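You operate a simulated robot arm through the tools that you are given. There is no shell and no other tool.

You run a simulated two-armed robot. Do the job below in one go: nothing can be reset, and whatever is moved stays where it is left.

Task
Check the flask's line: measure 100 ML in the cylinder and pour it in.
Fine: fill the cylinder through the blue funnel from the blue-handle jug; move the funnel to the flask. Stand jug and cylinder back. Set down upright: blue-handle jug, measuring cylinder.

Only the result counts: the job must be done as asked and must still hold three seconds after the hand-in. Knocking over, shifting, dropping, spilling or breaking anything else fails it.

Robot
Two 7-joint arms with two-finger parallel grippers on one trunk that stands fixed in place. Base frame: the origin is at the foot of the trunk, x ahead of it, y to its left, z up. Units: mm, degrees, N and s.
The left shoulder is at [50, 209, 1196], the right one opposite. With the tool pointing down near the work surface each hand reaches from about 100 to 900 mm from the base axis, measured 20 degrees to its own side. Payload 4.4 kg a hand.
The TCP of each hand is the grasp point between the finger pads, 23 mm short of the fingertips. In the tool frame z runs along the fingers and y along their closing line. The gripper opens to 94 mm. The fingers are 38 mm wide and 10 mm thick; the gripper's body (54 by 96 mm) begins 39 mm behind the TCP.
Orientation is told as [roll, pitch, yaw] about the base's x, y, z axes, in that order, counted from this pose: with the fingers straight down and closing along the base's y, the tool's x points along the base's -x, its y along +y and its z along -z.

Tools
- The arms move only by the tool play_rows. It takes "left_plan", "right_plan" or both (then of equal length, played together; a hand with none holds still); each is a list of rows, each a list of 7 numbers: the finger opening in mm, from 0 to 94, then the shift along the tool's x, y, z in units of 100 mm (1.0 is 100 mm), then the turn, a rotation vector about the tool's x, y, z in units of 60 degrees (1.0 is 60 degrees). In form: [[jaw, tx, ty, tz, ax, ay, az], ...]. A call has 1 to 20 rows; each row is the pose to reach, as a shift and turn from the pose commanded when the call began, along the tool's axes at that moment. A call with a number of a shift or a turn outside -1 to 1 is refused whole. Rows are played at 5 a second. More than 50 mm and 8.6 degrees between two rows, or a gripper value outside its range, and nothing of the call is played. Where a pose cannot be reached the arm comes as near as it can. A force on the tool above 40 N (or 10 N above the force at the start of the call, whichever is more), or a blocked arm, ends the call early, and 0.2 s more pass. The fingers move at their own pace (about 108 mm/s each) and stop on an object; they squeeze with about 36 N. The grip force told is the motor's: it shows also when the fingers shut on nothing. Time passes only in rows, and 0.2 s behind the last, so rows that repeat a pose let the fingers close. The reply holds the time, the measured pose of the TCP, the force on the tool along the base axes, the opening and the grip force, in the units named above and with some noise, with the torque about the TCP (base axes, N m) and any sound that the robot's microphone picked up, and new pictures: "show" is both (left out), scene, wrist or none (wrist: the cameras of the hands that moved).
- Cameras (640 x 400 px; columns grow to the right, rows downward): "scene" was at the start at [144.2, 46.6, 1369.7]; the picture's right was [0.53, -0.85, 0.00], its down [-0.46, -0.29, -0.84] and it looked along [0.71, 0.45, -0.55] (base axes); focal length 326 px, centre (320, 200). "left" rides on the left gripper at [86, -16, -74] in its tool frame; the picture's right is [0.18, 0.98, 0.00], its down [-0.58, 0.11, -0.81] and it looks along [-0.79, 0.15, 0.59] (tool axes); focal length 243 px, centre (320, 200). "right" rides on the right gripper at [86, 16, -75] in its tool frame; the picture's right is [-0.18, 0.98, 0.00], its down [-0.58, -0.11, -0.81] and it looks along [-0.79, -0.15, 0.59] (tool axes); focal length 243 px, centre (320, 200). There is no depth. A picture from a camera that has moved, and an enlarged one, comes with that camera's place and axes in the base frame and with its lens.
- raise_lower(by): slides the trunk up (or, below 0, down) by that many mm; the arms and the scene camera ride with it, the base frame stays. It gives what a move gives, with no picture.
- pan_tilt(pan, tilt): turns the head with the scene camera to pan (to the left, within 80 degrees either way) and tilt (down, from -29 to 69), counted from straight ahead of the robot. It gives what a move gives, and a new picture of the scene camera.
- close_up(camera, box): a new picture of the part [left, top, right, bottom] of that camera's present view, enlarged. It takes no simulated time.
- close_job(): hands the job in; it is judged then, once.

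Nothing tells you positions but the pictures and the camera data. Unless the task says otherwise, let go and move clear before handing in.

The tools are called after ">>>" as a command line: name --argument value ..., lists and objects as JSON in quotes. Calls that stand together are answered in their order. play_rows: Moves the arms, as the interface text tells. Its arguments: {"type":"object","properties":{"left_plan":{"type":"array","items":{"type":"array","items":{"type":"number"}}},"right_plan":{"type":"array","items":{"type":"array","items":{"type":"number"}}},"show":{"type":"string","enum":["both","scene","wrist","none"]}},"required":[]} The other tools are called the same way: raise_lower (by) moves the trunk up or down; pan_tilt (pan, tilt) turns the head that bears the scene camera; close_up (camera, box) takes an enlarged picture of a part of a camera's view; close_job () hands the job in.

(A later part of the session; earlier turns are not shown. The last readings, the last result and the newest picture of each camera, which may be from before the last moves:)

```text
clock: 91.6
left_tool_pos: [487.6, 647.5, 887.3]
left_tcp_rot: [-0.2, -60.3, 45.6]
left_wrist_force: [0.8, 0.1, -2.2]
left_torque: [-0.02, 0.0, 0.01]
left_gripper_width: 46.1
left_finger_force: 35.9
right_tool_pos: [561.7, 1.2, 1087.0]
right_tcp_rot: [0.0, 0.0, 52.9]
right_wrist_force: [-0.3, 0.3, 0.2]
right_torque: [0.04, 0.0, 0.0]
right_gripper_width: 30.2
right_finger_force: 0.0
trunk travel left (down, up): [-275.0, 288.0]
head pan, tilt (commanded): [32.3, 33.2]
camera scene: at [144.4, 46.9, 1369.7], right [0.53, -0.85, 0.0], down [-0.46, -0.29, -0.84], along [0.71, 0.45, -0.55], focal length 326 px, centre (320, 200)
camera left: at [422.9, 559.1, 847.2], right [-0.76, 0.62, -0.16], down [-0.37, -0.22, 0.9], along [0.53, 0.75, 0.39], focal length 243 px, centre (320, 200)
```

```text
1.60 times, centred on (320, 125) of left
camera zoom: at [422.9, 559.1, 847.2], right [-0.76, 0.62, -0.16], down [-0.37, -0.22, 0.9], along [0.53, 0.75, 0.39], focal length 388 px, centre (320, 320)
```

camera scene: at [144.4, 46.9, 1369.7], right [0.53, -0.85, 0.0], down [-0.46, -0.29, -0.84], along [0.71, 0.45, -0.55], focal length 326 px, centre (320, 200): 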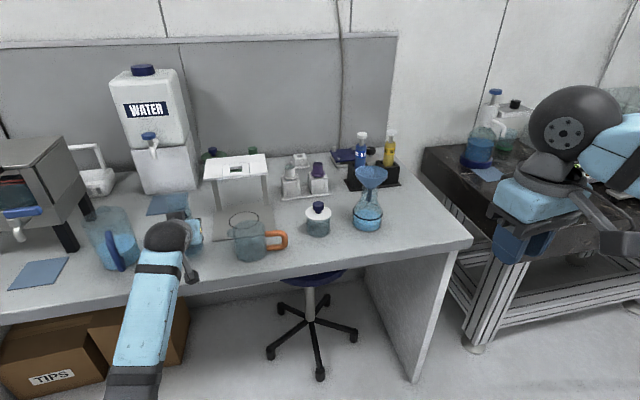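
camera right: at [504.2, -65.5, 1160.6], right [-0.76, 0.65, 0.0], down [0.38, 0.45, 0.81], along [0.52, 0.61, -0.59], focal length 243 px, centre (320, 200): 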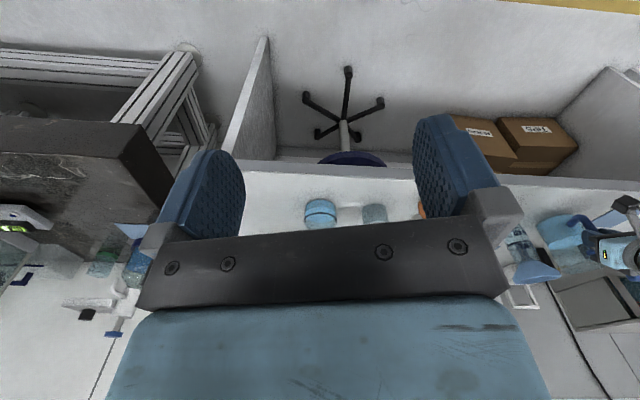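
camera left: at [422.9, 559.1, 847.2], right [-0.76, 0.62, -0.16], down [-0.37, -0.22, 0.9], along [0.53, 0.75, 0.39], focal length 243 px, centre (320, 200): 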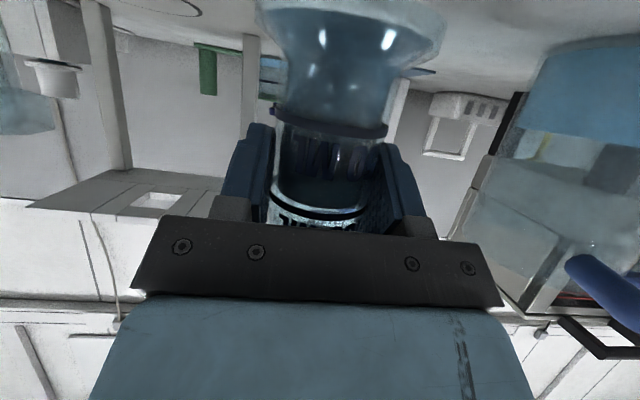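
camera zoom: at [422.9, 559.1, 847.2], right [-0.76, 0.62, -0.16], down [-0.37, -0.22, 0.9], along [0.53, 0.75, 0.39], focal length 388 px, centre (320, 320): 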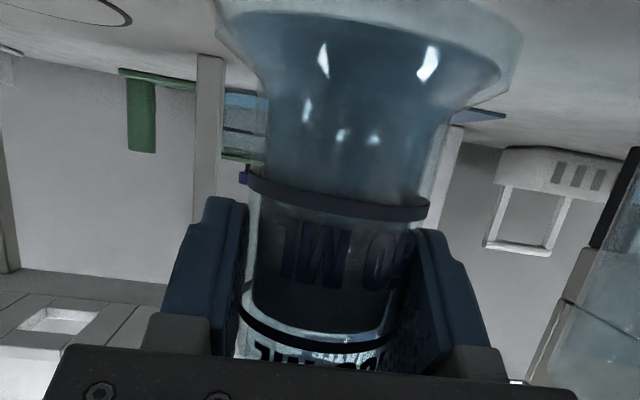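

The cylinder is held upright at about 2.2 N, with its lip 77 mm above the TCP. I'll lift it clear to z≈1085.

>>> play_rows --left_plan '[[35, -0.1, 0, -0.057, 0, 0, 0], [35, -0.27, 0, -0.154, 0, 0, 0], [35, -0.47, 0, -0.268, 0, 0, 0], [35, -0.67, 0, -0.382, 0, 0, 0], [35, -0.8686, 0, -0.4955, 0, 0, 0]]' --show "none"

>>> play_rows --left_plan '[[35, -0.2, 0, -0.114, 0, 0, 0], [35, -0.4, 0, -0.228, 0, 0, 0], [35, -0.6, 0, -0.342, 0, 0, 0], [35, -0.77, 0, -0.439, 0, 0, 0], [35, -0.855, 0, -0.488, 0, 0, 0]]' --show "none"

>>> play_rows --left_plan '[[35, 0, -0.1, 0, 0.063, 0, 0.036], [35, 0, -0.27, 0, 0.127, 0, 0.072], [35, 0, -0.45, 0, 0.19, 0, 0.108], [35, 0, -0.63, 0, 0.253, 0, 0.144], [35, 0, -0.8, 0, 0.316, 0, 0.18], [35, 0, -0.947, 0, 0.38, 0, 0.217], [35, 0, -0.947, 0, 0.443, 0, 0.2527]]' --show "both"

```text
clock: 92.8
left_tool_pos: [488.2, 647.4, 987.5]
left_tcp_rot: [-0.2, -60.3, 45.6]
left_wrist_force: [-0.3, -0.6, -1.6]
left_torque: [-0.02, 0.01, 0.02]
left_gripper_width: 45.8
left_finger_force: 35.6
right_tool_pos: [561.5, -0.5, 1087.4]
right_tcp_rot: [0.0, 0.0, 52.9]
right_wrist_force: [0.3, -0.1, 0.3]
right_torque: [-0.02, -0.02, 0.0]
right_gripper_width: 29.8
right_finger_force: 0.0
trunk travel left (down, up): [-275.0, 288.0]
head pan, tilt (commanded): [32.3, 33.2]
```

```text
clock: 94.0
left_tool_pos: [486.9, 648.3, 1085.3]
left_tcp_rot: [-0.2, -60.3, 45.6]
left_wrist_force: [0.7, 0.3, -2.2]
left_torque: [-0.04, 0.0, -0.01]
left_gripper_width: 45.7
left_finger_force: 36.1
right_tool_pos: [561.8, -0.4, 1087.1]
right_tcp_rot: [0.0, 0.0, 53.0]
right_wrist_force: [0.2, 0.4, 0.0]
right_torque: [0.03, -0.03, 0.0]
right_gripper_width: 29.8
right_finger_force: 0.0
trunk travel left (down, up): [-275.0, 288.0]
head pan, tilt (commanded): [32.3, 33.2]
```

```text
clock: 95.6
left_tool_pos: [556.2, 581.2, 1084.3]
left_tcp_rot: [-0.2, -60.4, 14.9]
left_wrist_force: [-0.6, 0.4, -3.2]
left_torque: [0.02, 0.01, -0.04]
left_gripper_width: 45.9
left_finger_force: 35.9
right_tool_pos: [560.2, 0.3, 1086.6]
right_tcp_rot: [-0.1, -0.1, 52.9]
right_wrist_force: [0.0, -0.5, 0.8]
right_torque: [0.0, 0.0, 0.0]
right_gripper_width: 29.9
right_finger_force: 0.0
trunk travel left (down, up): [-275.0, 288.0]
head pan, tilt (commanded): [32.3, 33.2]
camera scene: at [144.1, 47.1, 1369.7], right [0.53, -0.85, 0.0], down [-0.46, -0.29, -0.84], along [0.71, 0.45, -0.55], focal length 326 px, centre (320, 200)
camera left: at [454.8, 537.1, 1045.6], right [-0.34, 0.93, -0.16], down [-0.43, 0.0, 0.9], along [0.84, 0.38, 0.4], focal length 243 px, centre (320, 200)
```

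scene: 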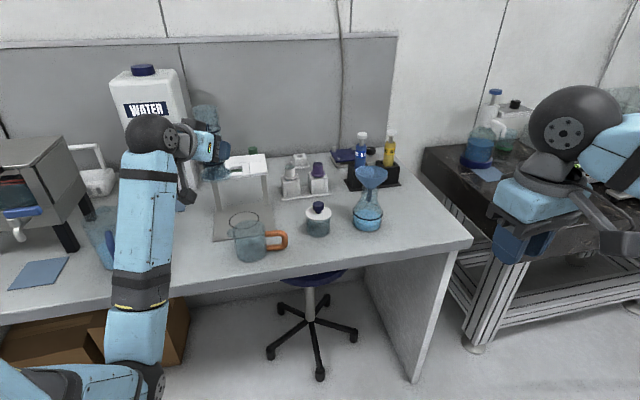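
left: 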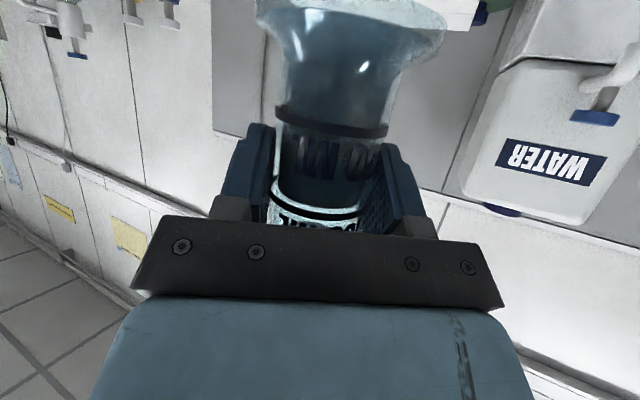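

Upright and steady. I'll carry it toward the flask in gentle segments.

>>> play_rows --left_plan '[[35, -0.025, -0.14, 0.043, 0, 0, 0], [35, -0.062, -0.35, 0.108, 0, 0, 0], [35, -0.102, -0.58, 0.18, 0, 0, 0], [35, -0.142, -0.804, 0.249, 0, 0, 0]]' --show "none"

>>> play_rows --left_plan '[[35, -0.037, -0.21, 0.065, 0, 0, 0], [35, -0.074, -0.42, 0.13, 0, 0, 0], [35, -0.11, -0.62, 0.192, 0, 0, 0], [35, -0.142, -0.804, 0.249, 0, 0, 0]]' --show "none"

>>> play_rows --left_plan '[[35, -0.037, -0.21, 0.065, 0, 0, 0], [35, -0.074, -0.42, 0.13, 0, 0, 0], [35, -0.11, -0.62, 0.192, 0, 0, 0], [35, -0.142, -0.804, 0.249, 0, 0, 0]]' --show "none"

>>> play_rows --left_plan '[[35, -0.037, -0.21, 0.065, 0, 0, 0], [35, -0.074, -0.42, 0.13, 0, 0, 0], [35, -0.11, -0.62, 0.192, 0, 0, 0], [35, -0.142, -0.804, 0.249, 0, 0, 0]]' --show "both"

```text
clock: 96.6
left_tool_pos: [604.6, 511.0, 1085.6]
left_tcp_rot: [-0.1, -60.3, 14.9]
left_wrist_force: [0.1, 0.0, -2.0]
left_torque: [-0.03, 0.02, -0.02]
left_gripper_width: 46.0
left_finger_force: 36.8
right_tool_pos: [561.4, 0.5, 1088.2]
right_tcp_rot: [0.1, 0.0, 53.1]
right_wrist_force: [0.5, -0.1, -1.3]
right_torque: [0.01, 0.03, -0.03]
right_gripper_width: 30.0
right_finger_force: 0.0
trunk travel left (down, up): [-275.0, 288.0]
head pan, tilt (commanded): [32.3, 33.2]
```

```text
clock: 97.6
left_tool_pos: [652.2, 439.9, 1086.3]
left_tcp_rot: [-0.2, -60.3, 15.0]
left_wrist_force: [-0.4, 0.9, -2.2]
left_torque: [-0.02, 0.03, 0.03]
left_gripper_width: 46.0
left_finger_force: 35.8
right_tool_pos: [560.7, -0.2, 1088.0]
right_tcp_rot: [0.0, 0.0, 53.0]
right_wrist_force: [-0.2, -0.4, -0.2]
right_torque: [0.01, -0.01, -0.02]
right_gripper_width: 30.0
right_finger_force: 0.1
trunk travel left (down, up): [-275.0, 288.0]
head pan, tilt (commanded): [32.3, 33.2]
```

```text
clock: 98.6
left_tool_pos: [700.1, 368.7, 1085.8]
left_tcp_rot: [-0.1, -60.4, 14.9]
left_wrist_force: [-0.4, 0.6, -3.1]
left_torque: [0.01, -0.01, 0.01]
left_gripper_width: 46.0
left_finger_force: 35.5
right_tool_pos: [561.5, -0.3, 1088.1]
right_tcp_rot: [0.0, 0.0, 53.0]
right_wrist_force: [0.8, 0.0, -0.8]
right_torque: [-0.01, 0.02, 0.02]
right_gripper_width: 29.8
right_finger_force: 0.1
trunk travel left (down, up): [-275.0, 288.0]
head pan, tilt (commanded): [32.3, 33.2]
```

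```text
clock: 99.6
left_tool_pos: [749.8, 299.5, 1086.4]
left_tcp_rot: [-0.1, -60.4, 15.0]
left_wrist_force: [-0.4, 0.4, -2.1]
left_torque: [-0.01, 0.02, -0.03]
left_gripper_width: 45.8
left_finger_force: 36.0
right_tool_pos: [561.4, -0.7, 1087.7]
right_tcp_rot: [0.0, 0.0, 53.0]
right_wrist_force: [0.0, 0.3, 0.1]
right_torque: [-0.01, 0.03, 0.0]
right_gripper_width: 30.0
right_finger_force: 0.1
trunk travel left (down, up): [-275.0, 288.0]
head pan, tilt (commanded): [32.3, 33.2]
camera scene: at [144.6, 46.4, 1369.7], right [0.53, -0.85, 0.0], down [-0.46, -0.29, -0.84], along [0.71, 0.45, -0.55], focal length 326 px, centre (320, 200)
camera left: at [648.8, 255.0, 1046.7], right [-0.34, 0.93, -0.16], down [-0.43, 0.0, 0.9], along [0.84, 0.38, 0.4], focal length 243 px, centre (320, 200)
```

scene: 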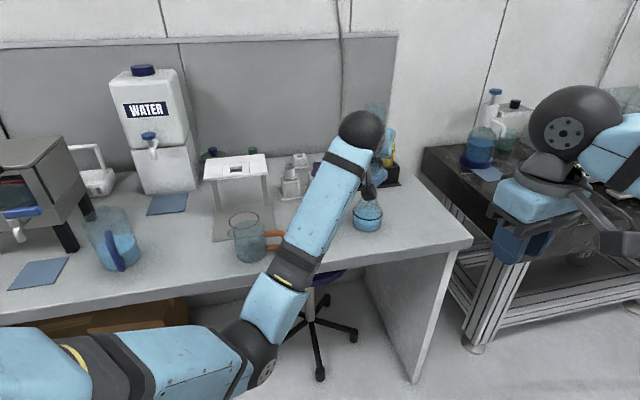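
left: 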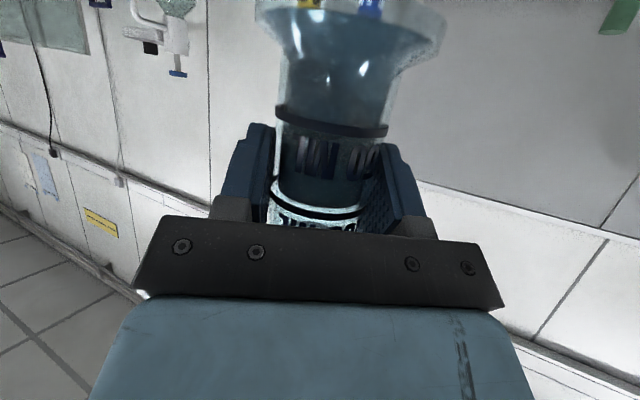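

The scene camera should keep the flask visible beside the arm. I'll move to the pre-pour spot, with the funnel directly to the left of the hand.

>>> play_rows --left_plan '[[35, -0.08, -0.14, 0.14, 0, 0, 0], [35, -0.18, -0.32, 0.32, 0, 0, 0], [35, -0.29, -0.5, 0.51, 0, 0, 0], [35, -0.4, -0.69, 0.7, 0, 0, 0], [35, -0.487, -0.847, 0.853, 0, 0, 0], [35, -0.487, -0.847, 0.853, 0, 0, 0]]' --show "both"

>>> close_up --camera "scene" --box '[320, 80, 448, 240]'

```text
clock: 101.0
left_tool_pos: [865.7, 242.1, 1086.8]
left_tcp_rot: [-0.2, -60.3, 15.0]
left_wrist_force: [0.1, -0.5, -2.8]
left_torque: [0.0, 0.0, 0.01]
left_gripper_width: 45.8
left_finger_force: 36.2
right_tool_pos: [559.6, 1.0, 1088.1]
right_tcp_rot: [-0.1, 0.0, 52.9]
right_wrist_force: [-0.1, 0.1, -0.8]
right_torque: [0.01, -0.01, 0.03]
right_gripper_width: 30.1
right_finger_force: 0.1
trunk travel left (down, up): [-275.0, 288.0]
head pan, tilt (commanded): [32.3, 33.2]
camera scene: at [144.4, 46.9, 1369.7], right [0.53, -0.85, 0.0], down [-0.46, -0.29, -0.84], along [0.71, 0.45, -0.55], focal length 326 px, centre (320, 200)
camera left: at [765.2, 198.5, 1046.9], right [-0.34, 0.93, -0.16], down [-0.43, 0.0, 0.9], along [0.84, 0.38, 0.4], focal length 243 px, centre (320, 200)
```

scene: 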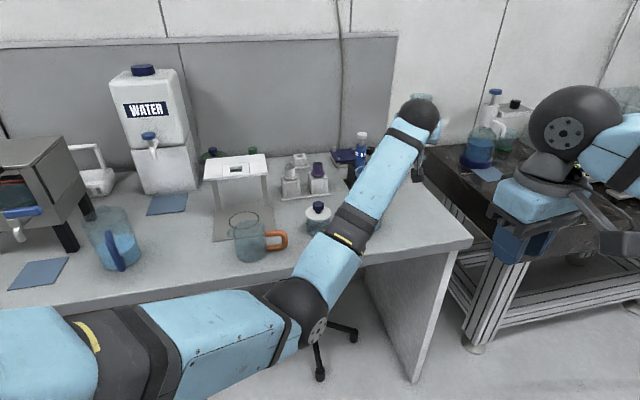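
left: 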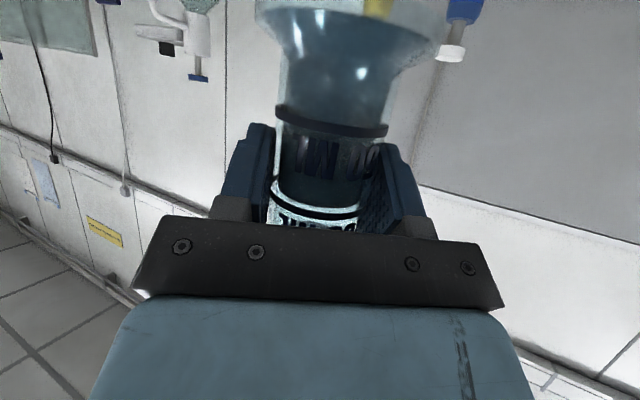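

```text
2.50 times, centred on (384, 160) of scene
camera zoom: at [144.4, 46.9, 1369.7], right [0.53, -0.85, 0.0], down [-0.46, -0.29, -0.84], along [0.71, 0.45, -0.55], focal length 814 px, centre (160, 300)
```

zoom: 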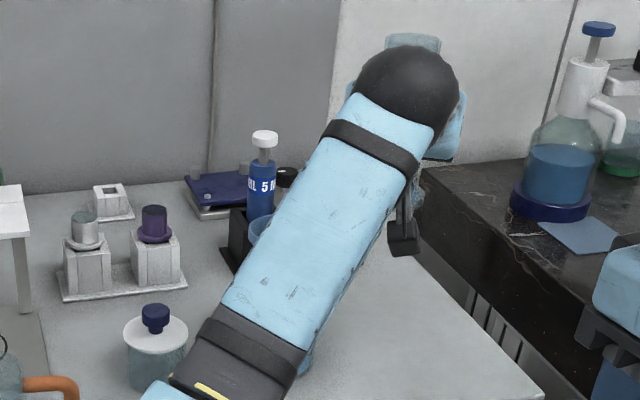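

The forearm now hides the flask from the scene camera. I'll turn the right hand's camera toward the flask instead.

>>> play_rows --right_plan '[[30, 0, 0, 0, 0, 0, 0.12], [30, 0, 0, 0, 0, 0, 0.24], [30, 0, 0, 0, 0, 0, 0.36], [30, 0, 0, 0, 0, 0, 0.48], [30, 0, 0, 0, 0, 0, 0.6], [30, 0, 0, 0, 0, 0, 0.717]]' --show "wrist"

>>> close_up --camera "right" --box '[440, 120, 640, 300]'

```text
clock: 102.4
left_tool_pos: [866.7, 242.1, 1086.9]
left_tcp_rot: [-0.1, -60.3, 15.0]
left_wrist_force: [-0.2, 0.4, -1.7]
left_torque: [-0.01, 0.03, -0.02]
left_gripper_width: 45.9
left_finger_force: 35.8
right_tool_pos: [561.2, -0.2, 1087.5]
right_tcp_rot: [0.0, 0.0, 9.7]
right_wrist_force: [-0.2, 0.0, -0.4]
right_torque: [-0.04, 0.03, -0.01]
right_gripper_width: 29.8
right_finger_force: 0.0
trunk travel left (down, up): [-275.0, 288.0]
head pan, tilt (commanded): [32.3, 33.2]
camera right: at [473.0, 2.9, 1161.4], right [0.01, 1.0, 0.0], down [0.59, -0.01, 0.81], along [0.81, -0.01, -0.59], focal length 243 px, centre (320, 200)
```

right: 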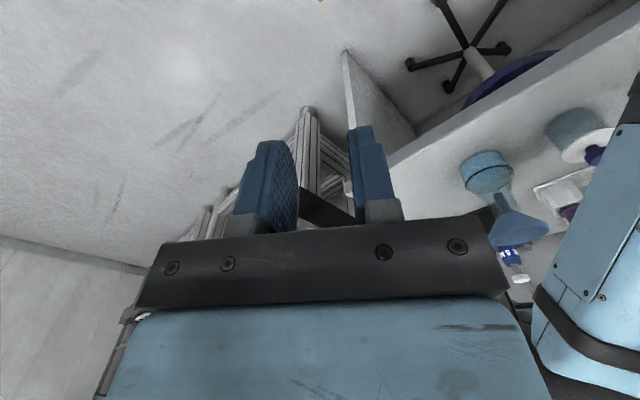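

```text
2.22 times, centred on (540, 210) of right
camera zoom: at [473.0, 2.9, 1161.4], right [0.01, 1.0, 0.0], down [0.59, -0.01, 0.81], along [0.81, -0.01, -0.59], focal length 539 px, centre (-169, 178)
```

zoom: 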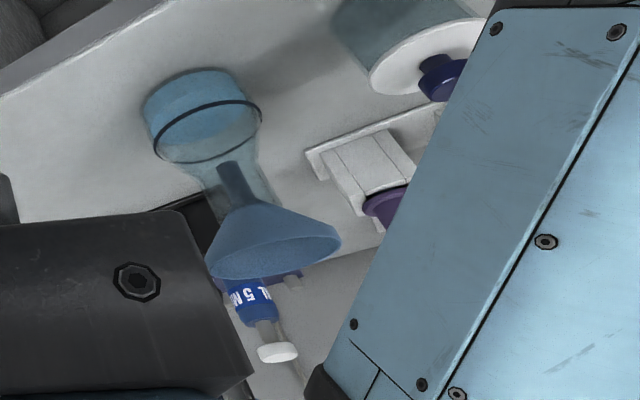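

The right camera now has a clear view of the flask and funnel. I'll zoom to re-measure the funnel rim from this side.

>>> close_up --camera "right" --box '[500, 180, 600, 260]'

>>> close_up --camera "right" --box '[450, 140, 550, 220]'

```text
5.00 times, centred on (550, 220) of right
camera zoom: at [473.0, 2.9, 1161.4], right [0.01, 1.0, 0.0], down [0.59, -0.01, 0.81], along [0.81, -0.01, -0.59], focal length 1213 px, centre (-830, 100)
```

zoom: 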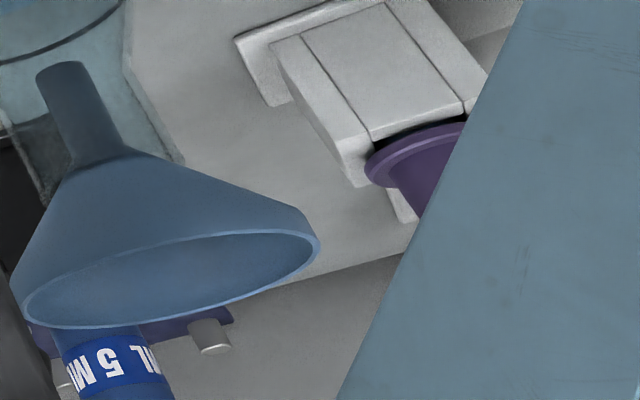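

```text
5.00 times, centred on (500, 180) of right
camera zoom: at [473.0, 2.9, 1161.4], right [0.01, 1.0, 0.0], down [0.59, -0.01, 0.81], along [0.81, -0.01, -0.59], focal length 1213 px, centre (-580, 300)
```

zoom: 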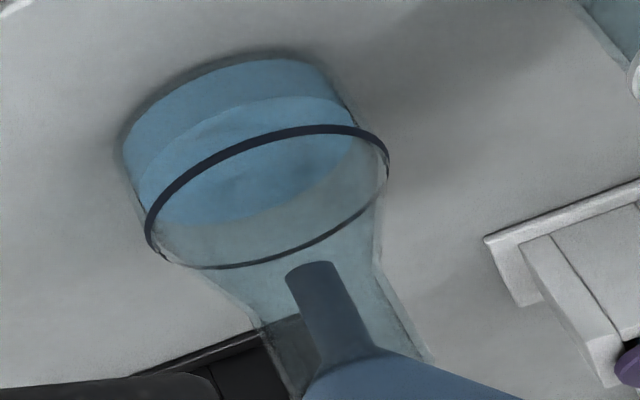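

The funnel centre averages about (844.5,333) with its rim near z=966. I'll begin the sideways tilt to 56° at height, well before any flow, while nudging into position.

>>> play_rows --left_plan '[[35, -0.002, 0.006, 0.003, 0.0578, 0, -0.1013], [35, -0.003, 0.012, 0.005, 0.1156, 0, -0.2027], [35, -0.005, 0.019, 0.008, 0.1734, 0, -0.304], [35, -0.006, 0.025, 0.01, 0.2312, 0, -0.4053], [35, -0.008, 0.031, 0.012, 0.289, 0, -0.5067], [35, -0.01, 0.037, 0.015, 0.3469, 0, -0.608], [35, -0.011, 0.044, 0.018, 0.4047, 0, -0.7093], [35, -0.012, 0.05, 0.02, 0.4625, 0, -0.8107]]' --show "both"

>>> close_up --camera "right" --box '[440, 120, 640, 300]'

>>> close_up --camera "scene" --box '[320, 80, 480, 240]'

```text
clock: 104.2
left_tool_pos: [866.7, 247.5, 1084.0]
left_tcp_rot: [-71.7, -29.0, 70.3]
left_wrist_force: [0.0, -0.4, -2.1]
left_torque: [0.03, 0.02, -0.01]
left_gripper_width: 45.8
left_finger_force: 36.0
right_tool_pos: [561.6, 1.0, 1087.8]
right_tcp_rot: [0.1, 0.0, 10.0]
right_wrist_force: [0.0, 0.1, 0.7]
right_torque: [0.01, 0.02, -0.01]
right_gripper_width: 30.0
right_finger_force: 0.1
trunk travel left (down, up): [-275.0, 288.0]
head pan, tilt (commanded): [32.3, 33.2]
camera scene: at [144.6, 46.8, 1369.7], right [0.53, -0.85, 0.0], down [-0.46, -0.29, -0.84], along [0.71, 0.45, -0.55], focal length 326 px, centre (320, 200)
camera left: at [772.1, 180.9, 1076.6], right [-0.19, 0.38, -0.91], down [-0.61, 0.68, 0.41], along [0.77, 0.63, 0.1], focal length 243 px, centre (320, 200)
```

scene: 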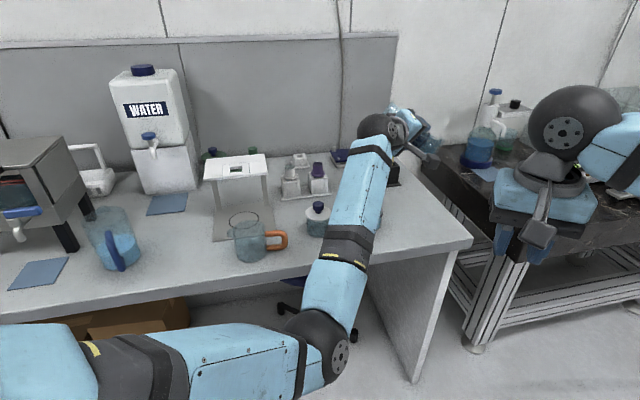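
left: 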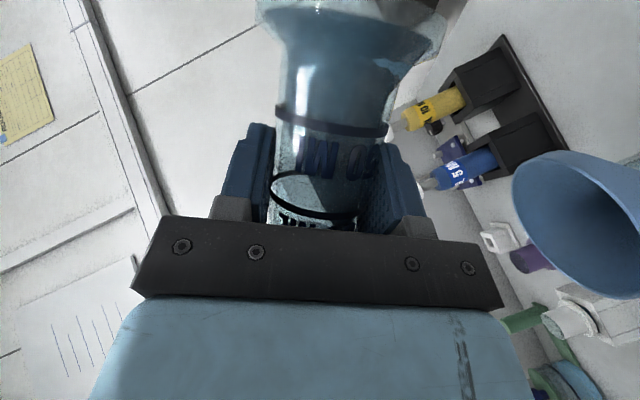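

```text
2.22 times, centred on (540, 210) of right
camera zoom: at [473.0, 2.9, 1161.4], right [0.01, 1.0, 0.0], down [0.59, -0.01, 0.81], along [0.81, -0.01, -0.59], focal length 539 px, centre (-169, 178)
```

zoom: 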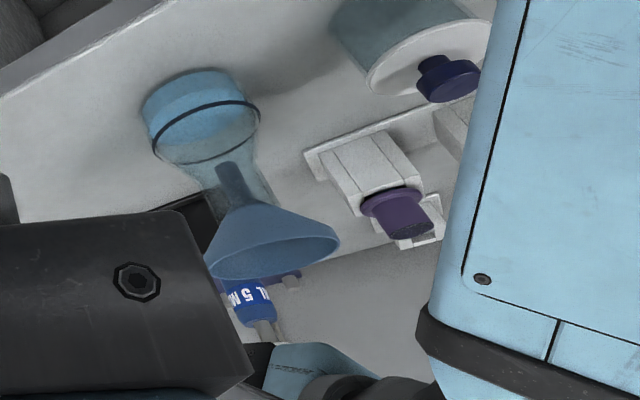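

```text
2.50 times, centred on (400, 160) of scene
camera zoom: at [144.6, 46.8, 1369.7], right [0.53, -0.85, 0.0], down [-0.46, -0.29, -0.84], along [0.71, 0.45, -0.55], focal length 814 px, centre (120, 300)
```

zoom: 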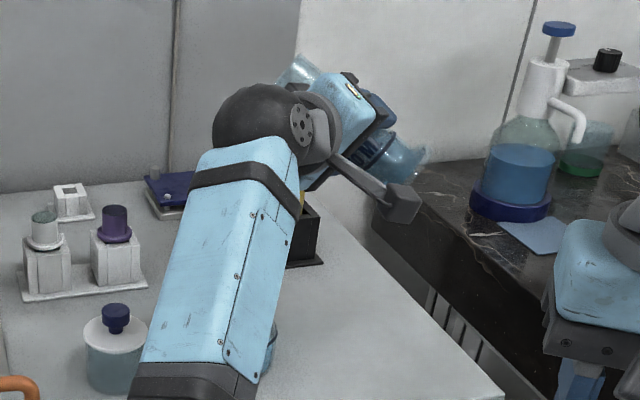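

The tilt is exactly 56° toward the funnel. I'll lower to pour height, with the lip about 15 mm short of the funnel centre and about 50 mm above its rim.

>>> play_rows --left_plan '[[35, 0.09, 0.12, 0.05, 0, 0, 0], [35, 0.18, 0.246, 0.103, 0, 0, 0], [35, 0.27, 0.37, 0.155, 0, 0, 0], [35, 0.36, 0.492, 0.206, 0, 0, 0]]' --show "both"

>>> close_up --camera "right" --box '[440, 120, 640, 300]'

>>> close_up --camera "scene" --box '[320, 80, 480, 240]'

```text
clock: 105.2
left_tool_pos: [868.0, 241.8, 1020.9]
left_tcp_rot: [-71.7, -28.9, 70.4]
left_wrist_force: [-0.3, 0.6, -2.5]
left_torque: [0.01, -0.01, 0.01]
left_gripper_width: 45.6
left_finger_force: 36.1
right_tool_pos: [560.2, -0.3, 1087.7]
right_tcp_rot: [-0.1, 0.0, 10.0]
right_wrist_force: [0.2, -0.7, -0.5]
right_torque: [-0.05, -0.01, -0.04]
right_gripper_width: 30.0
right_finger_force: 0.0
trunk travel left (down, up): [-275.0, 288.0]
head pan, tilt (commanded): [32.3, 33.2]
camera scene: at [144.7, 46.8, 1369.7], right [0.53, -0.85, 0.0], down [-0.46, -0.29, -0.84], along [0.71, 0.45, -0.55], focal length 326 px, centre (320, 200)
camera left: at [773.8, 173.8, 1012.4], right [-0.19, 0.38, -0.9], down [-0.61, 0.68, 0.41], along [0.77, 0.63, 0.1], focal length 243 px, centre (320, 200)
```

scene: 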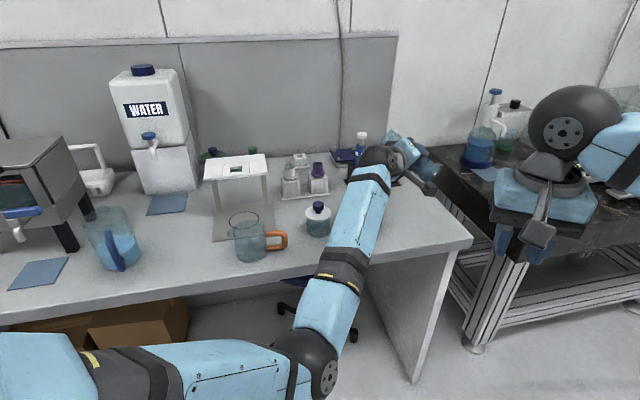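
left: 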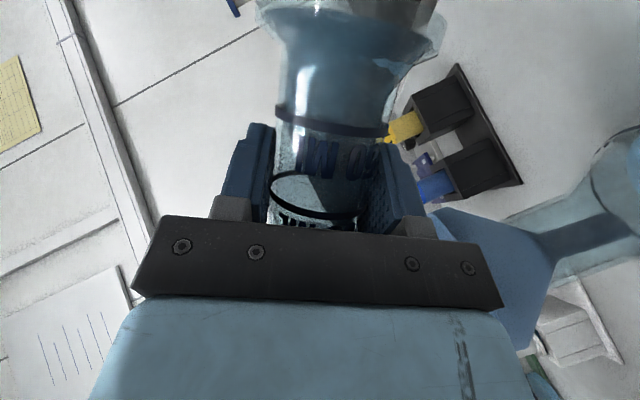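

```text
2.22 times, centred on (540, 210) of right
camera zoom: at [473.2, 2.9, 1161.3], right [0.01, 1.0, 0.0], down [0.59, -0.01, 0.81], along [0.81, -0.01, -0.59], focal length 539 px, centre (-169, 178)
```

zoom: 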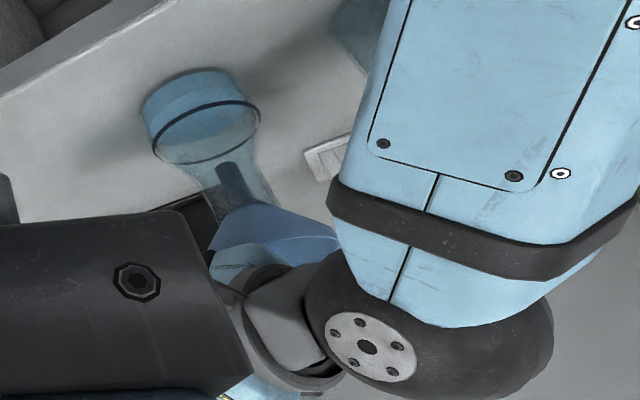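

```text
2.50 times, centred on (400, 160) of scene
camera zoom: at [144.7, 46.8, 1369.7], right [0.53, -0.85, 0.0], down [-0.46, -0.29, -0.84], along [0.71, 0.45, -0.55], focal length 814 px, centre (120, 300)
```

zoom: 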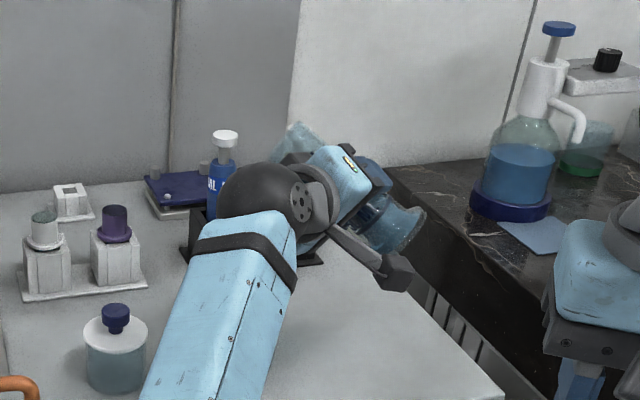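

The geometry is clear of the funnel. I'll tilt on to 70°, just before flow should begin.

>>> play_rows --left_plan '[[35, 0, 0, 0, 0.0289, 0, -0.0507], [35, 0, 0, 0, 0.0578, 0, -0.1013], [35, 0, 0, 0, 0.0867, 0, -0.152], [35, 0, 0, 0, 0.1156, 0, -0.2027]]' --show "wrist"

>>> close_up --camera "right" --box '[470, 140, 580, 240]'

>>> close_up --camera "scene" --box '[370, 120, 450, 200]'

```text
clock: 106.2
left_tool_pos: [867.8, 241.8, 1021.0]
left_tcp_rot: [-80.0, -17.2, 73.6]
left_wrist_force: [-0.1, 0.7, -1.4]
left_torque: [0.03, 0.02, -0.03]
left_gripper_width: 45.7
left_finger_force: 35.5
right_tool_pos: [561.7, 1.2, 1087.0]
right_tcp_rot: [0.0, 0.0, 10.0]
right_wrist_force: [-0.8, 0.8, -0.2]
right_torque: [0.0, -0.01, -0.01]
right_gripper_width: 30.0
right_finger_force: 0.1
trunk travel left (down, up): [-275.0, 288.0]
head pan, tilt (commanded): [32.3, 33.2]
camera left: at [773.8, 173.3, 1022.8], right [-0.13, 0.15, -0.98], down [-0.63, 0.75, 0.21], along [0.77, 0.64, 0.0], focal length 243 px, centre (320, 200)
```

left: 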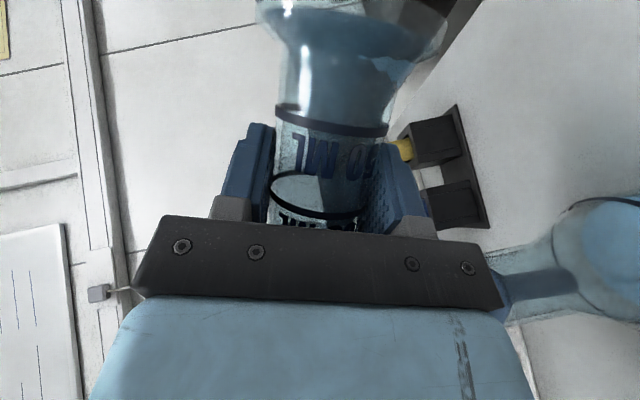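

```text
4.00 times, centred on (525, 190) of right
camera zoom: at [473.0, 2.8, 1161.4], right [0.01, 1.0, 0.0], down [0.59, -0.01, 0.81], along [0.81, -0.01, -0.59], focal length 970 px, centre (-500, 240)
```

zoom: 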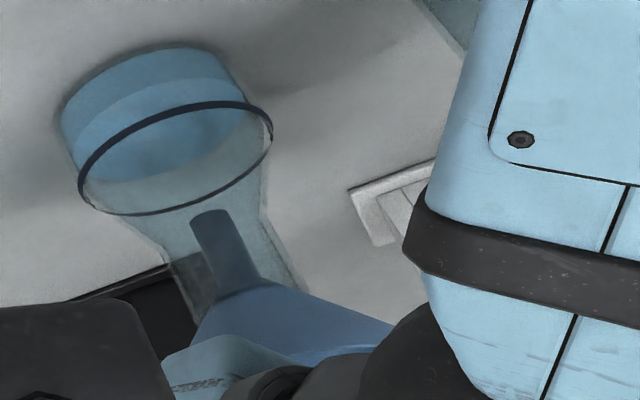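

```text
5.00 times, centred on (410, 160) of scene
camera zoom: at [144.5, 46.7, 1369.7], right [0.53, -0.85, 0.0], down [-0.46, -0.29, -0.84], along [0.71, 0.45, -0.55], focal length 1628 px, centre (-130, 400)
```

zoom: 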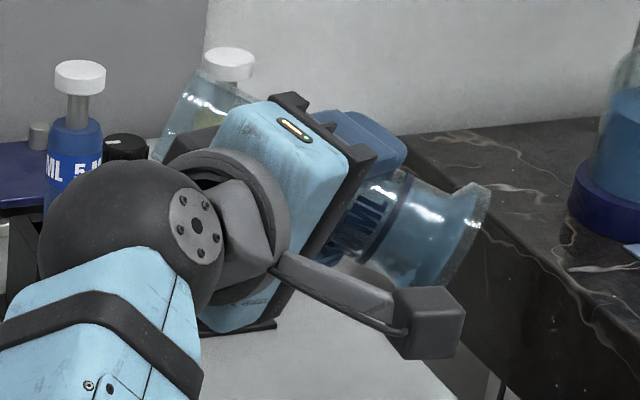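

The lip projects where predicted, over the funnel. I'll tilt in small steps now and watch the flask level.

>>> play_rows --left_plan '[[35, 0, 0, 0, 0.0124, 0, -0.0217], [35, 0, 0, 0, 0.0248, 0, -0.0434], [35, 0, 0, 0, 0.0248, 0, -0.0434]]' --show "none"

>>> close_up --camera "right" --box '[470, 140, 580, 240]'

>>> close_up --camera "scene" --box '[370, 120, 450, 200]'

```text
clock: 107.0
left_tool_pos: [869.3, 240.7, 1020.8]
left_tcp_rot: [-81.6, -14.7, 74.1]
left_wrist_force: [0.6, 0.6, -2.3]
left_torque: [0.02, 0.01, 0.0]
left_gripper_width: 45.7
left_finger_force: 36.0
right_tool_pos: [562.5, 1.2, 1088.0]
right_tcp_rot: [0.0, 0.0, 9.9]
right_wrist_force: [-0.4, 0.5, 0.5]
right_torque: [0.01, 0.01, -0.02]
right_gripper_width: 30.1
right_finger_force: 0.0
trunk travel left (down, up): [-275.0, 288.0]
head pan, tilt (commanded): [32.3, 33.2]
```

```text
4.00 times, centred on (525, 190) of right
camera zoom: at [473.0, 2.8, 1161.4], right [0.01, 1.0, 0.0], down [0.59, -0.01, 0.81], along [0.81, -0.01, -0.59], focal length 970 px, centre (-500, 240)
```

zoom: 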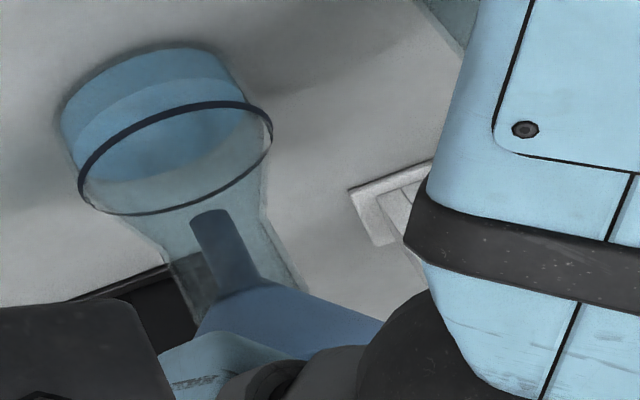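

```text
5.00 times, centred on (410, 160) of scene
camera zoom: at [144.5, 46.7, 1369.7], right [0.53, -0.85, 0.0], down [-0.46, -0.29, -0.84], along [0.71, 0.45, -0.55], focal length 1628 px, centre (-130, 400)
```

zoom: 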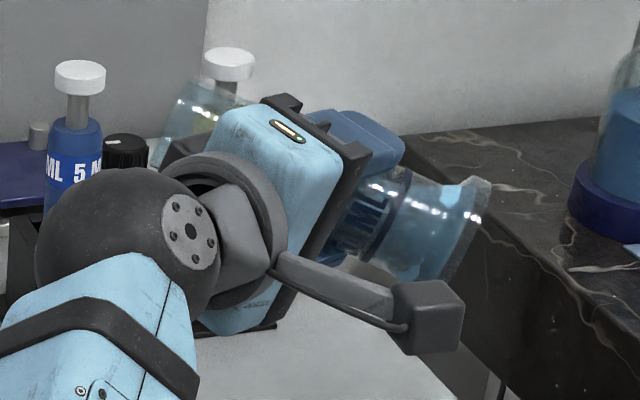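

No flow yet at 73°. I'll continue to 76°.

>>> play_rows --left_plan '[[35, 0, 0, 0, 0.0124, 0, -0.0217], [35, 0, 0, 0, 0.0248, 0, -0.0434], [35, 0, 0, 0, 0.0248, 0, -0.0434]]' --show "none"

>>> close_up --camera "right" --box '[470, 140, 580, 240]'

>>> close_up --camera "scene" --box '[370, 120, 450, 200]'

```text
clock: 107.8
left_tool_pos: [869.1, 241.0, 1022.6]
left_tcp_rot: [-83.2, -12.1, 74.5]
left_wrist_force: [0.6, -0.1, -2.4]
left_torque: [0.01, 0.02, 0.0]
left_gripper_width: 45.7
left_finger_force: 36.0
right_tool_pos: [561.4, 0.8, 1088.7]
right_tcp_rot: [0.0, 0.0, 10.0]
right_wrist_force: [-0.2, 0.6, 0.7]
right_torque: [0.0, -0.01, -0.03]
right_gripper_width: 30.2
right_finger_force: 0.1
trunk travel left (down, up): [-275.0, 288.0]
head pan, tilt (commanded): [32.3, 33.2]
```

```text
4.00 times, centred on (525, 190) of right
camera zoom: at [473.0, 2.8, 1161.4], right [0.01, 1.0, 0.0], down [0.59, -0.01, 0.81], along [0.81, -0.01, -0.59], focal length 970 px, centre (-500, 240)
```

zoom: 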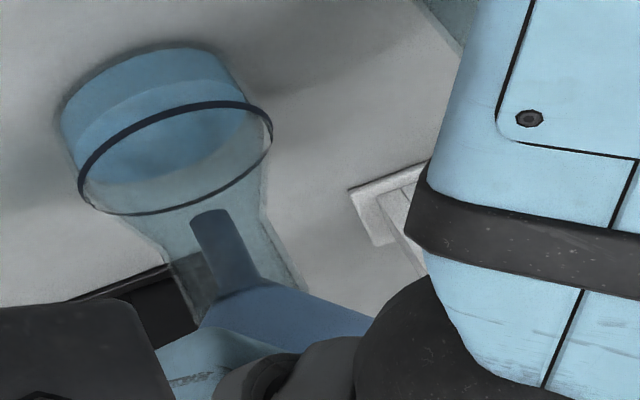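

```text
5.00 times, centred on (410, 160) of scene
camera zoom: at [144.5, 46.7, 1369.7], right [0.53, -0.85, 0.0], down [-0.46, -0.29, -0.84], along [0.71, 0.45, -0.55], focal length 1628 px, centre (-130, 400)
```

zoom: 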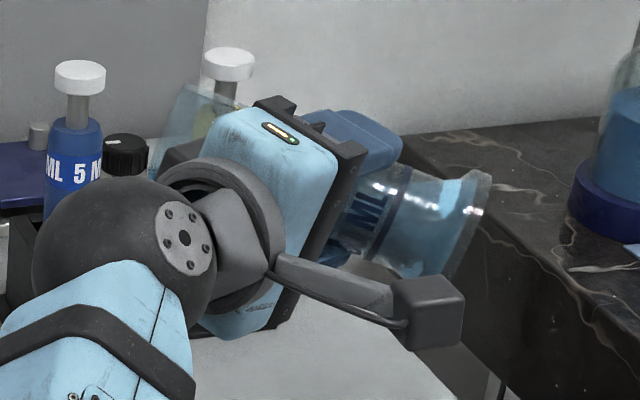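

>>> close_up --camera "right" --box '[480, 145, 544, 195]'

```text
8.00 times, centred on (512, 170) of right
camera zoom: at [473.0, 2.8, 1161.4], right [0.01, 1.0, 0.0], down [0.59, -0.01, 0.81], along [0.81, -0.01, -0.59], focal length 1941 px, centre (-1216, 440)
```

zoom: 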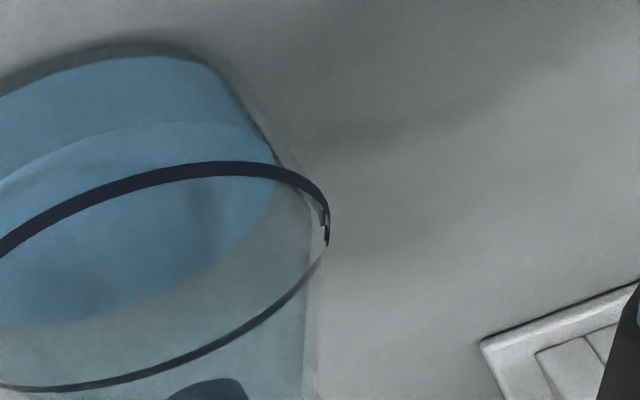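

This is the baseline view of the flask level. I'll continue to 79°.

>>> play_rows --left_plan '[[35, 0, 0, 0, 0.0124, 0, -0.0217], [35, 0, 0, 0, 0.0248, 0, -0.0434], [35, 0, 0, 0, 0.0248, 0, -0.0434]]' --show "none"

>>> close_up --camera "right" --box '[480, 145, 544, 195]'

>>> close_up --camera "scene" --box '[370, 120, 450, 200]'

```text
clock: 108.6
left_tool_pos: [868.4, 241.5, 1021.9]
left_tcp_rot: [-84.7, -9.5, 74.7]
left_wrist_force: [0.0, -1.2, -2.3]
left_torque: [-0.01, -0.03, -0.03]
left_gripper_width: 45.8
left_finger_force: 36.5
right_tool_pos: [560.8, 1.4, 1088.2]
right_tcp_rot: [0.0, 0.0, 9.9]
right_wrist_force: [0.6, 0.3, -0.7]
right_torque: [0.01, 0.02, 0.0]
right_gripper_width: 29.6
right_finger_force: 0.1
trunk travel left (down, up): [-275.0, 288.0]
head pan, tilt (commanded): [32.3, 33.2]
```

```text
8.00 times, centred on (512, 170) of right
camera zoom: at [472.9, 2.8, 1161.4], right [0.01, 1.0, 0.0], down [0.59, -0.01, 0.81], along [0.81, -0.01, -0.59], focal length 1941 px, centre (-1216, 440)
```

zoom: 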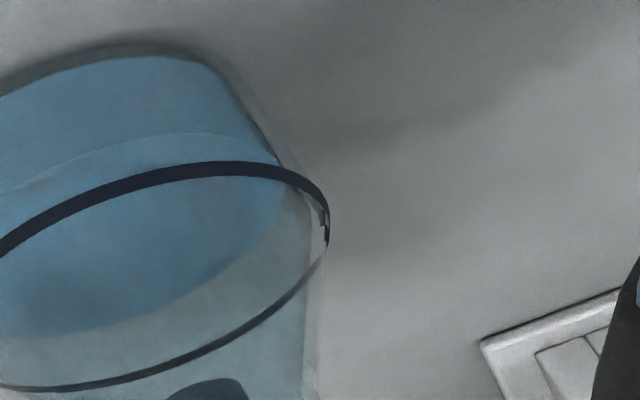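

```text
5.00 times, centred on (410, 160) of scene
camera zoom: at [144.5, 46.7, 1369.7], right [0.53, -0.85, 0.0], down [-0.46, -0.29, -0.84], along [0.71, 0.45, -0.55], focal length 1628 px, centre (-130, 400)
```

zoom: 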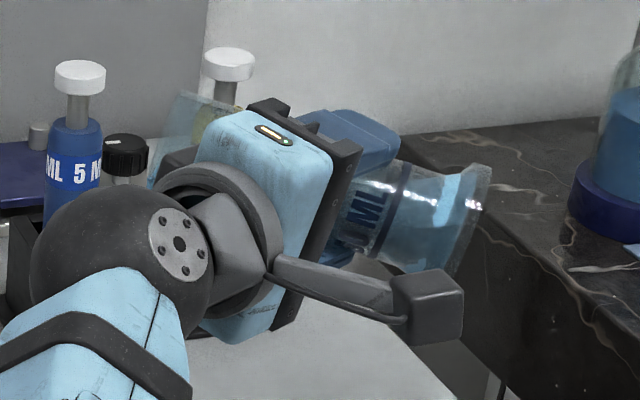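

The flask level is rising, so the liquid is going through the funnel. I'll continue in 2° steps.

>>> play_rows --left_plan '[[35, 0, 0, 0, 0.0083, 0, -0.0145], [35, 0, 0, 0, 0.0165, 0, -0.029], [35, 0, 0, 0, 0.0165, 0, -0.029], [35, 0, 0, 0, 0.0165, 0, -0.029]]' --show "none"

>>> close_up --camera "right" --box '[480, 145, 544, 195]'

>>> close_up --camera "right" --box '[470, 140, 580, 240]'

```text
clock: 109.6
left_tool_pos: [867.7, 241.4, 1021.3]
left_tcp_rot: [-85.5, -7.9, 74.9]
left_wrist_force: [-0.3, -0.8, -1.1]
left_torque: [0.02, 0.04, -0.04]
left_gripper_width: 45.9
left_finger_force: 36.0
right_tool_pos: [561.8, 0.9, 1087.7]
right_tcp_rot: [0.1, 0.0, 10.0]
right_wrist_force: [0.3, 0.8, 0.4]
right_torque: [0.03, 0.01, 0.02]
right_gripper_width: 30.1
right_finger_force: 0.1
trunk travel left (down, up): [-275.0, 288.0]
head pan, tilt (commanded): [32.3, 33.2]
```

```text
8.00 times, centred on (512, 170) of right
camera zoom: at [472.9, 2.8, 1161.4], right [0.01, 1.0, 0.0], down [0.59, -0.01, 0.81], along [0.81, -0.01, -0.59], focal length 1941 px, centre (-1216, 440)
```

zoom: 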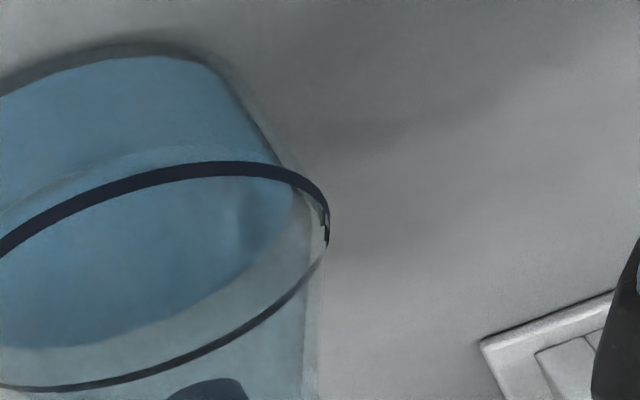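

```text
4.00 times, centred on (525, 190) of right
camera zoom: at [472.9, 2.8, 1161.4], right [0.01, 1.0, 0.0], down [0.59, -0.01, 0.81], along [0.81, -0.01, -0.59], focal length 970 px, centre (-500, 240)
```

zoom: 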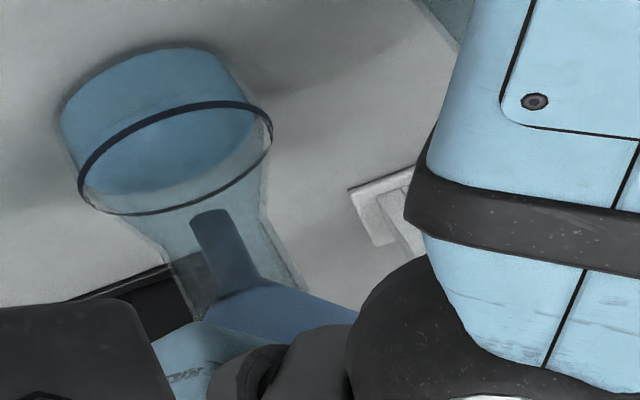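

It's rising well. I'll keep going.

>>> play_rows --left_plan '[[35, 0, 0, 0, 0.0083, 0, -0.0145], [35, 0, 0, 0, 0.0165, 0, -0.029], [35, 0, 0, 0, 0.0165, 0, -0.029], [35, 0, 0, 0, 0.0165, 0, -0.029]]' --show "none"

>>> play_rows --left_plan '[[35, 0, 0, 0, 0.0083, 0, -0.0145], [35, 0, 0, 0, 0.0165, 0, -0.029], [35, 0, 0, 0, 0.0165, 0, -0.029], [35, 0, 0, 0, 0.0165, 0, -0.029]]' --show "none"

>>> close_up --camera "right" --box '[480, 145, 544, 195]'

>>> close_up --camera "scene" --box '[340, 120, 450, 220]'

```text
clock: 110.6
left_tool_pos: [868.3, 241.0, 1021.4]
left_tcp_rot: [-86.6, -6.1, 74.9]
left_wrist_force: [-0.4, -1.1, -1.9]
left_torque: [0.0, 0.0, 0.04]
left_gripper_width: 45.6
left_finger_force: 36.0
right_tool_pos: [561.3, -0.4, 1088.8]
right_tcp_rot: [-0.1, 0.0, 10.0]
right_wrist_force: [-0.8, -0.7, -0.1]
right_torque: [0.0, 0.01, 0.01]
right_gripper_width: 30.0
right_finger_force: 0.1
trunk travel left (down, up): [-275.0, 288.0]
head pan, tilt (commanded): [32.3, 33.2]
```

```text
clock: 111.6
left_tool_pos: [868.4, 241.4, 1021.2]
left_tcp_rot: [-87.6, -4.3, 75.1]
left_wrist_force: [-0.1, -0.6, -0.8]
left_torque: [0.03, 0.03, 0.0]
left_gripper_width: 45.6
left_finger_force: 35.9
right_tool_pos: [561.4, -0.0, 1088.1]
right_tcp_rot: [0.0, 0.0, 10.1]
right_wrist_force: [0.2, 0.0, -0.4]
right_torque: [-0.02, -0.01, -0.03]
right_gripper_width: 29.9
right_finger_force: 0.0
trunk travel left (down, up): [-275.0, 288.0]
head pan, tilt (commanded): [32.3, 33.2]
```

```text
8.00 times, centred on (512, 170) of right
camera zoom: at [472.9, 2.8, 1161.5], right [0.01, 1.0, 0.0], down [0.59, -0.01, 0.81], along [0.81, -0.01, -0.59], focal length 1941 px, centre (-1216, 440)
```

zoom: 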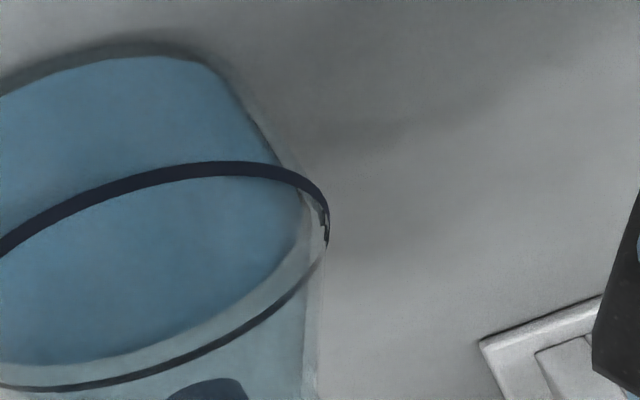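

```text
4.00 times, centred on (395, 170) of scene
camera zoom: at [144.4, 46.7, 1369.7], right [0.53, -0.85, 0.0], down [-0.46, -0.29, -0.84], along [0.71, 0.45, -0.55], focal length 1302 px, centre (20, 320)
```

zoom: 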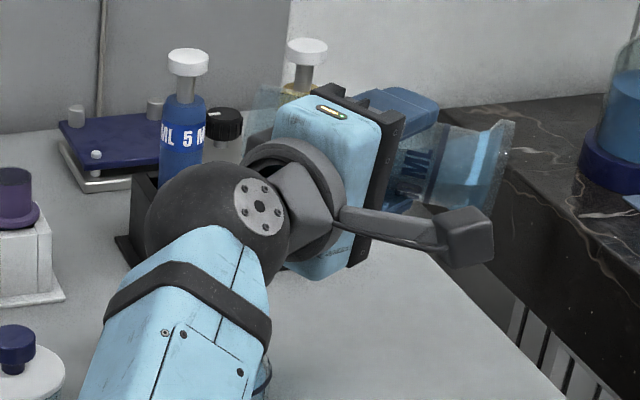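

Nearly there: the level is approaching the ring. I'll continue past horizontal to drain the cylinder fully.

>>> play_rows --left_plan '[[35, 0, 0, 0, 0.0083, 0, -0.0145], [35, 0, 0, 0, 0.0165, 0, -0.029], [35, 0, 0, 0, 0.0248, 0, -0.0434], [35, 0, 0, 0, 0.0248, 0, -0.0434]]' --show "none"

>>> play_rows --left_plan '[[35, 0, 0, 0, 0.0083, 0, -0.0145], [35, 0, 0, 0, 0.0165, 0, -0.029], [35, 0, 0, 0, 0.0248, 0, -0.0434], [35, 0, 0, 0, 0.0248, 0, -0.0434]]' --show "none"

>>> close_up --camera "right" --box '[480, 145, 544, 195]'

>>> close_up --camera "scene" --box '[380, 120, 460, 180]'

```text
clock: 112.6
left_tool_pos: [867.4, 241.6, 1022.3]
left_tcp_rot: [-89.1, -1.7, 75.1]
left_wrist_force: [-0.8, 0.2, -2.7]
left_torque: [0.02, 0.0, 0.0]
left_gripper_width: 45.6
left_finger_force: 35.8
right_tool_pos: [561.3, 0.0, 1087.5]
right_tcp_rot: [0.0, 0.0, 10.0]
right_wrist_force: [-0.3, -0.2, 0.2]
right_torque: [0.03, 0.0, -0.04]
right_gripper_width: 30.0
right_finger_force: 0.0
trunk travel left (down, up): [-275.0, 288.0]
head pan, tilt (commanded): [32.3, 33.2]
```

```text
clock: 113.6
left_tool_pos: [869.1, 241.4, 1021.5]
left_tcp_rot: [-90.6, 0.9, 75.1]
left_wrist_force: [-0.1, -0.1, -1.2]
left_torque: [0.0, 0.01, -0.01]
left_gripper_width: 45.1
left_finger_force: 36.3
right_tool_pos: [561.9, 1.4, 1088.4]
right_tcp_rot: [0.1, -0.1, 10.0]
right_wrist_force: [-0.5, 0.4, -0.2]
right_torque: [-0.04, 0.03, 0.01]
right_gripper_width: 30.3
right_finger_force: 0.2
trunk travel left (down, up): [-275.0, 288.0]
head pan, tilt (commanded): [32.3, 33.2]
```

```text
8.00 times, centred on (512, 170) of right
camera zoom: at [472.8, 2.8, 1161.5], right [0.01, 1.0, 0.0], down [0.59, -0.01, 0.81], along [0.81, -0.01, -0.59], focal length 1941 px, centre (-1216, 440)
```

zoom: 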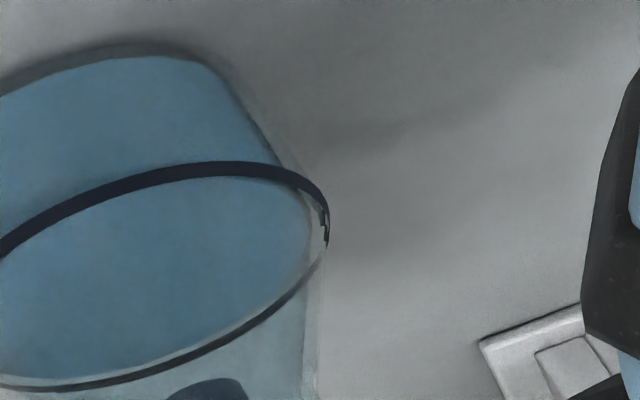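

```text
6.67 times, centred on (420, 150) of scene
camera zoom: at [144.4, 46.6, 1369.7], right [0.53, -0.85, 0.0], down [-0.46, -0.29, -0.84], along [0.71, 0.45, -0.55], focal length 2170 px, centre (-347, 533)
```

zoom: 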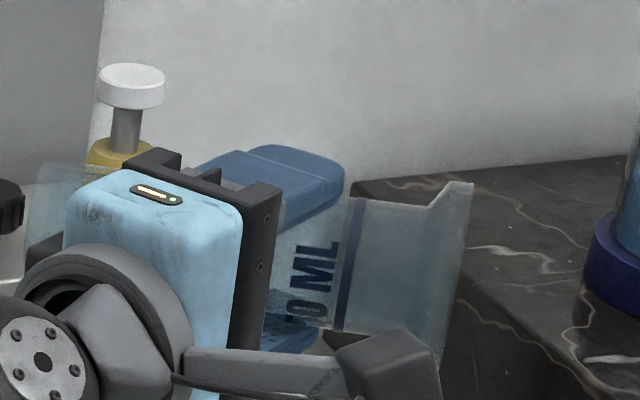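

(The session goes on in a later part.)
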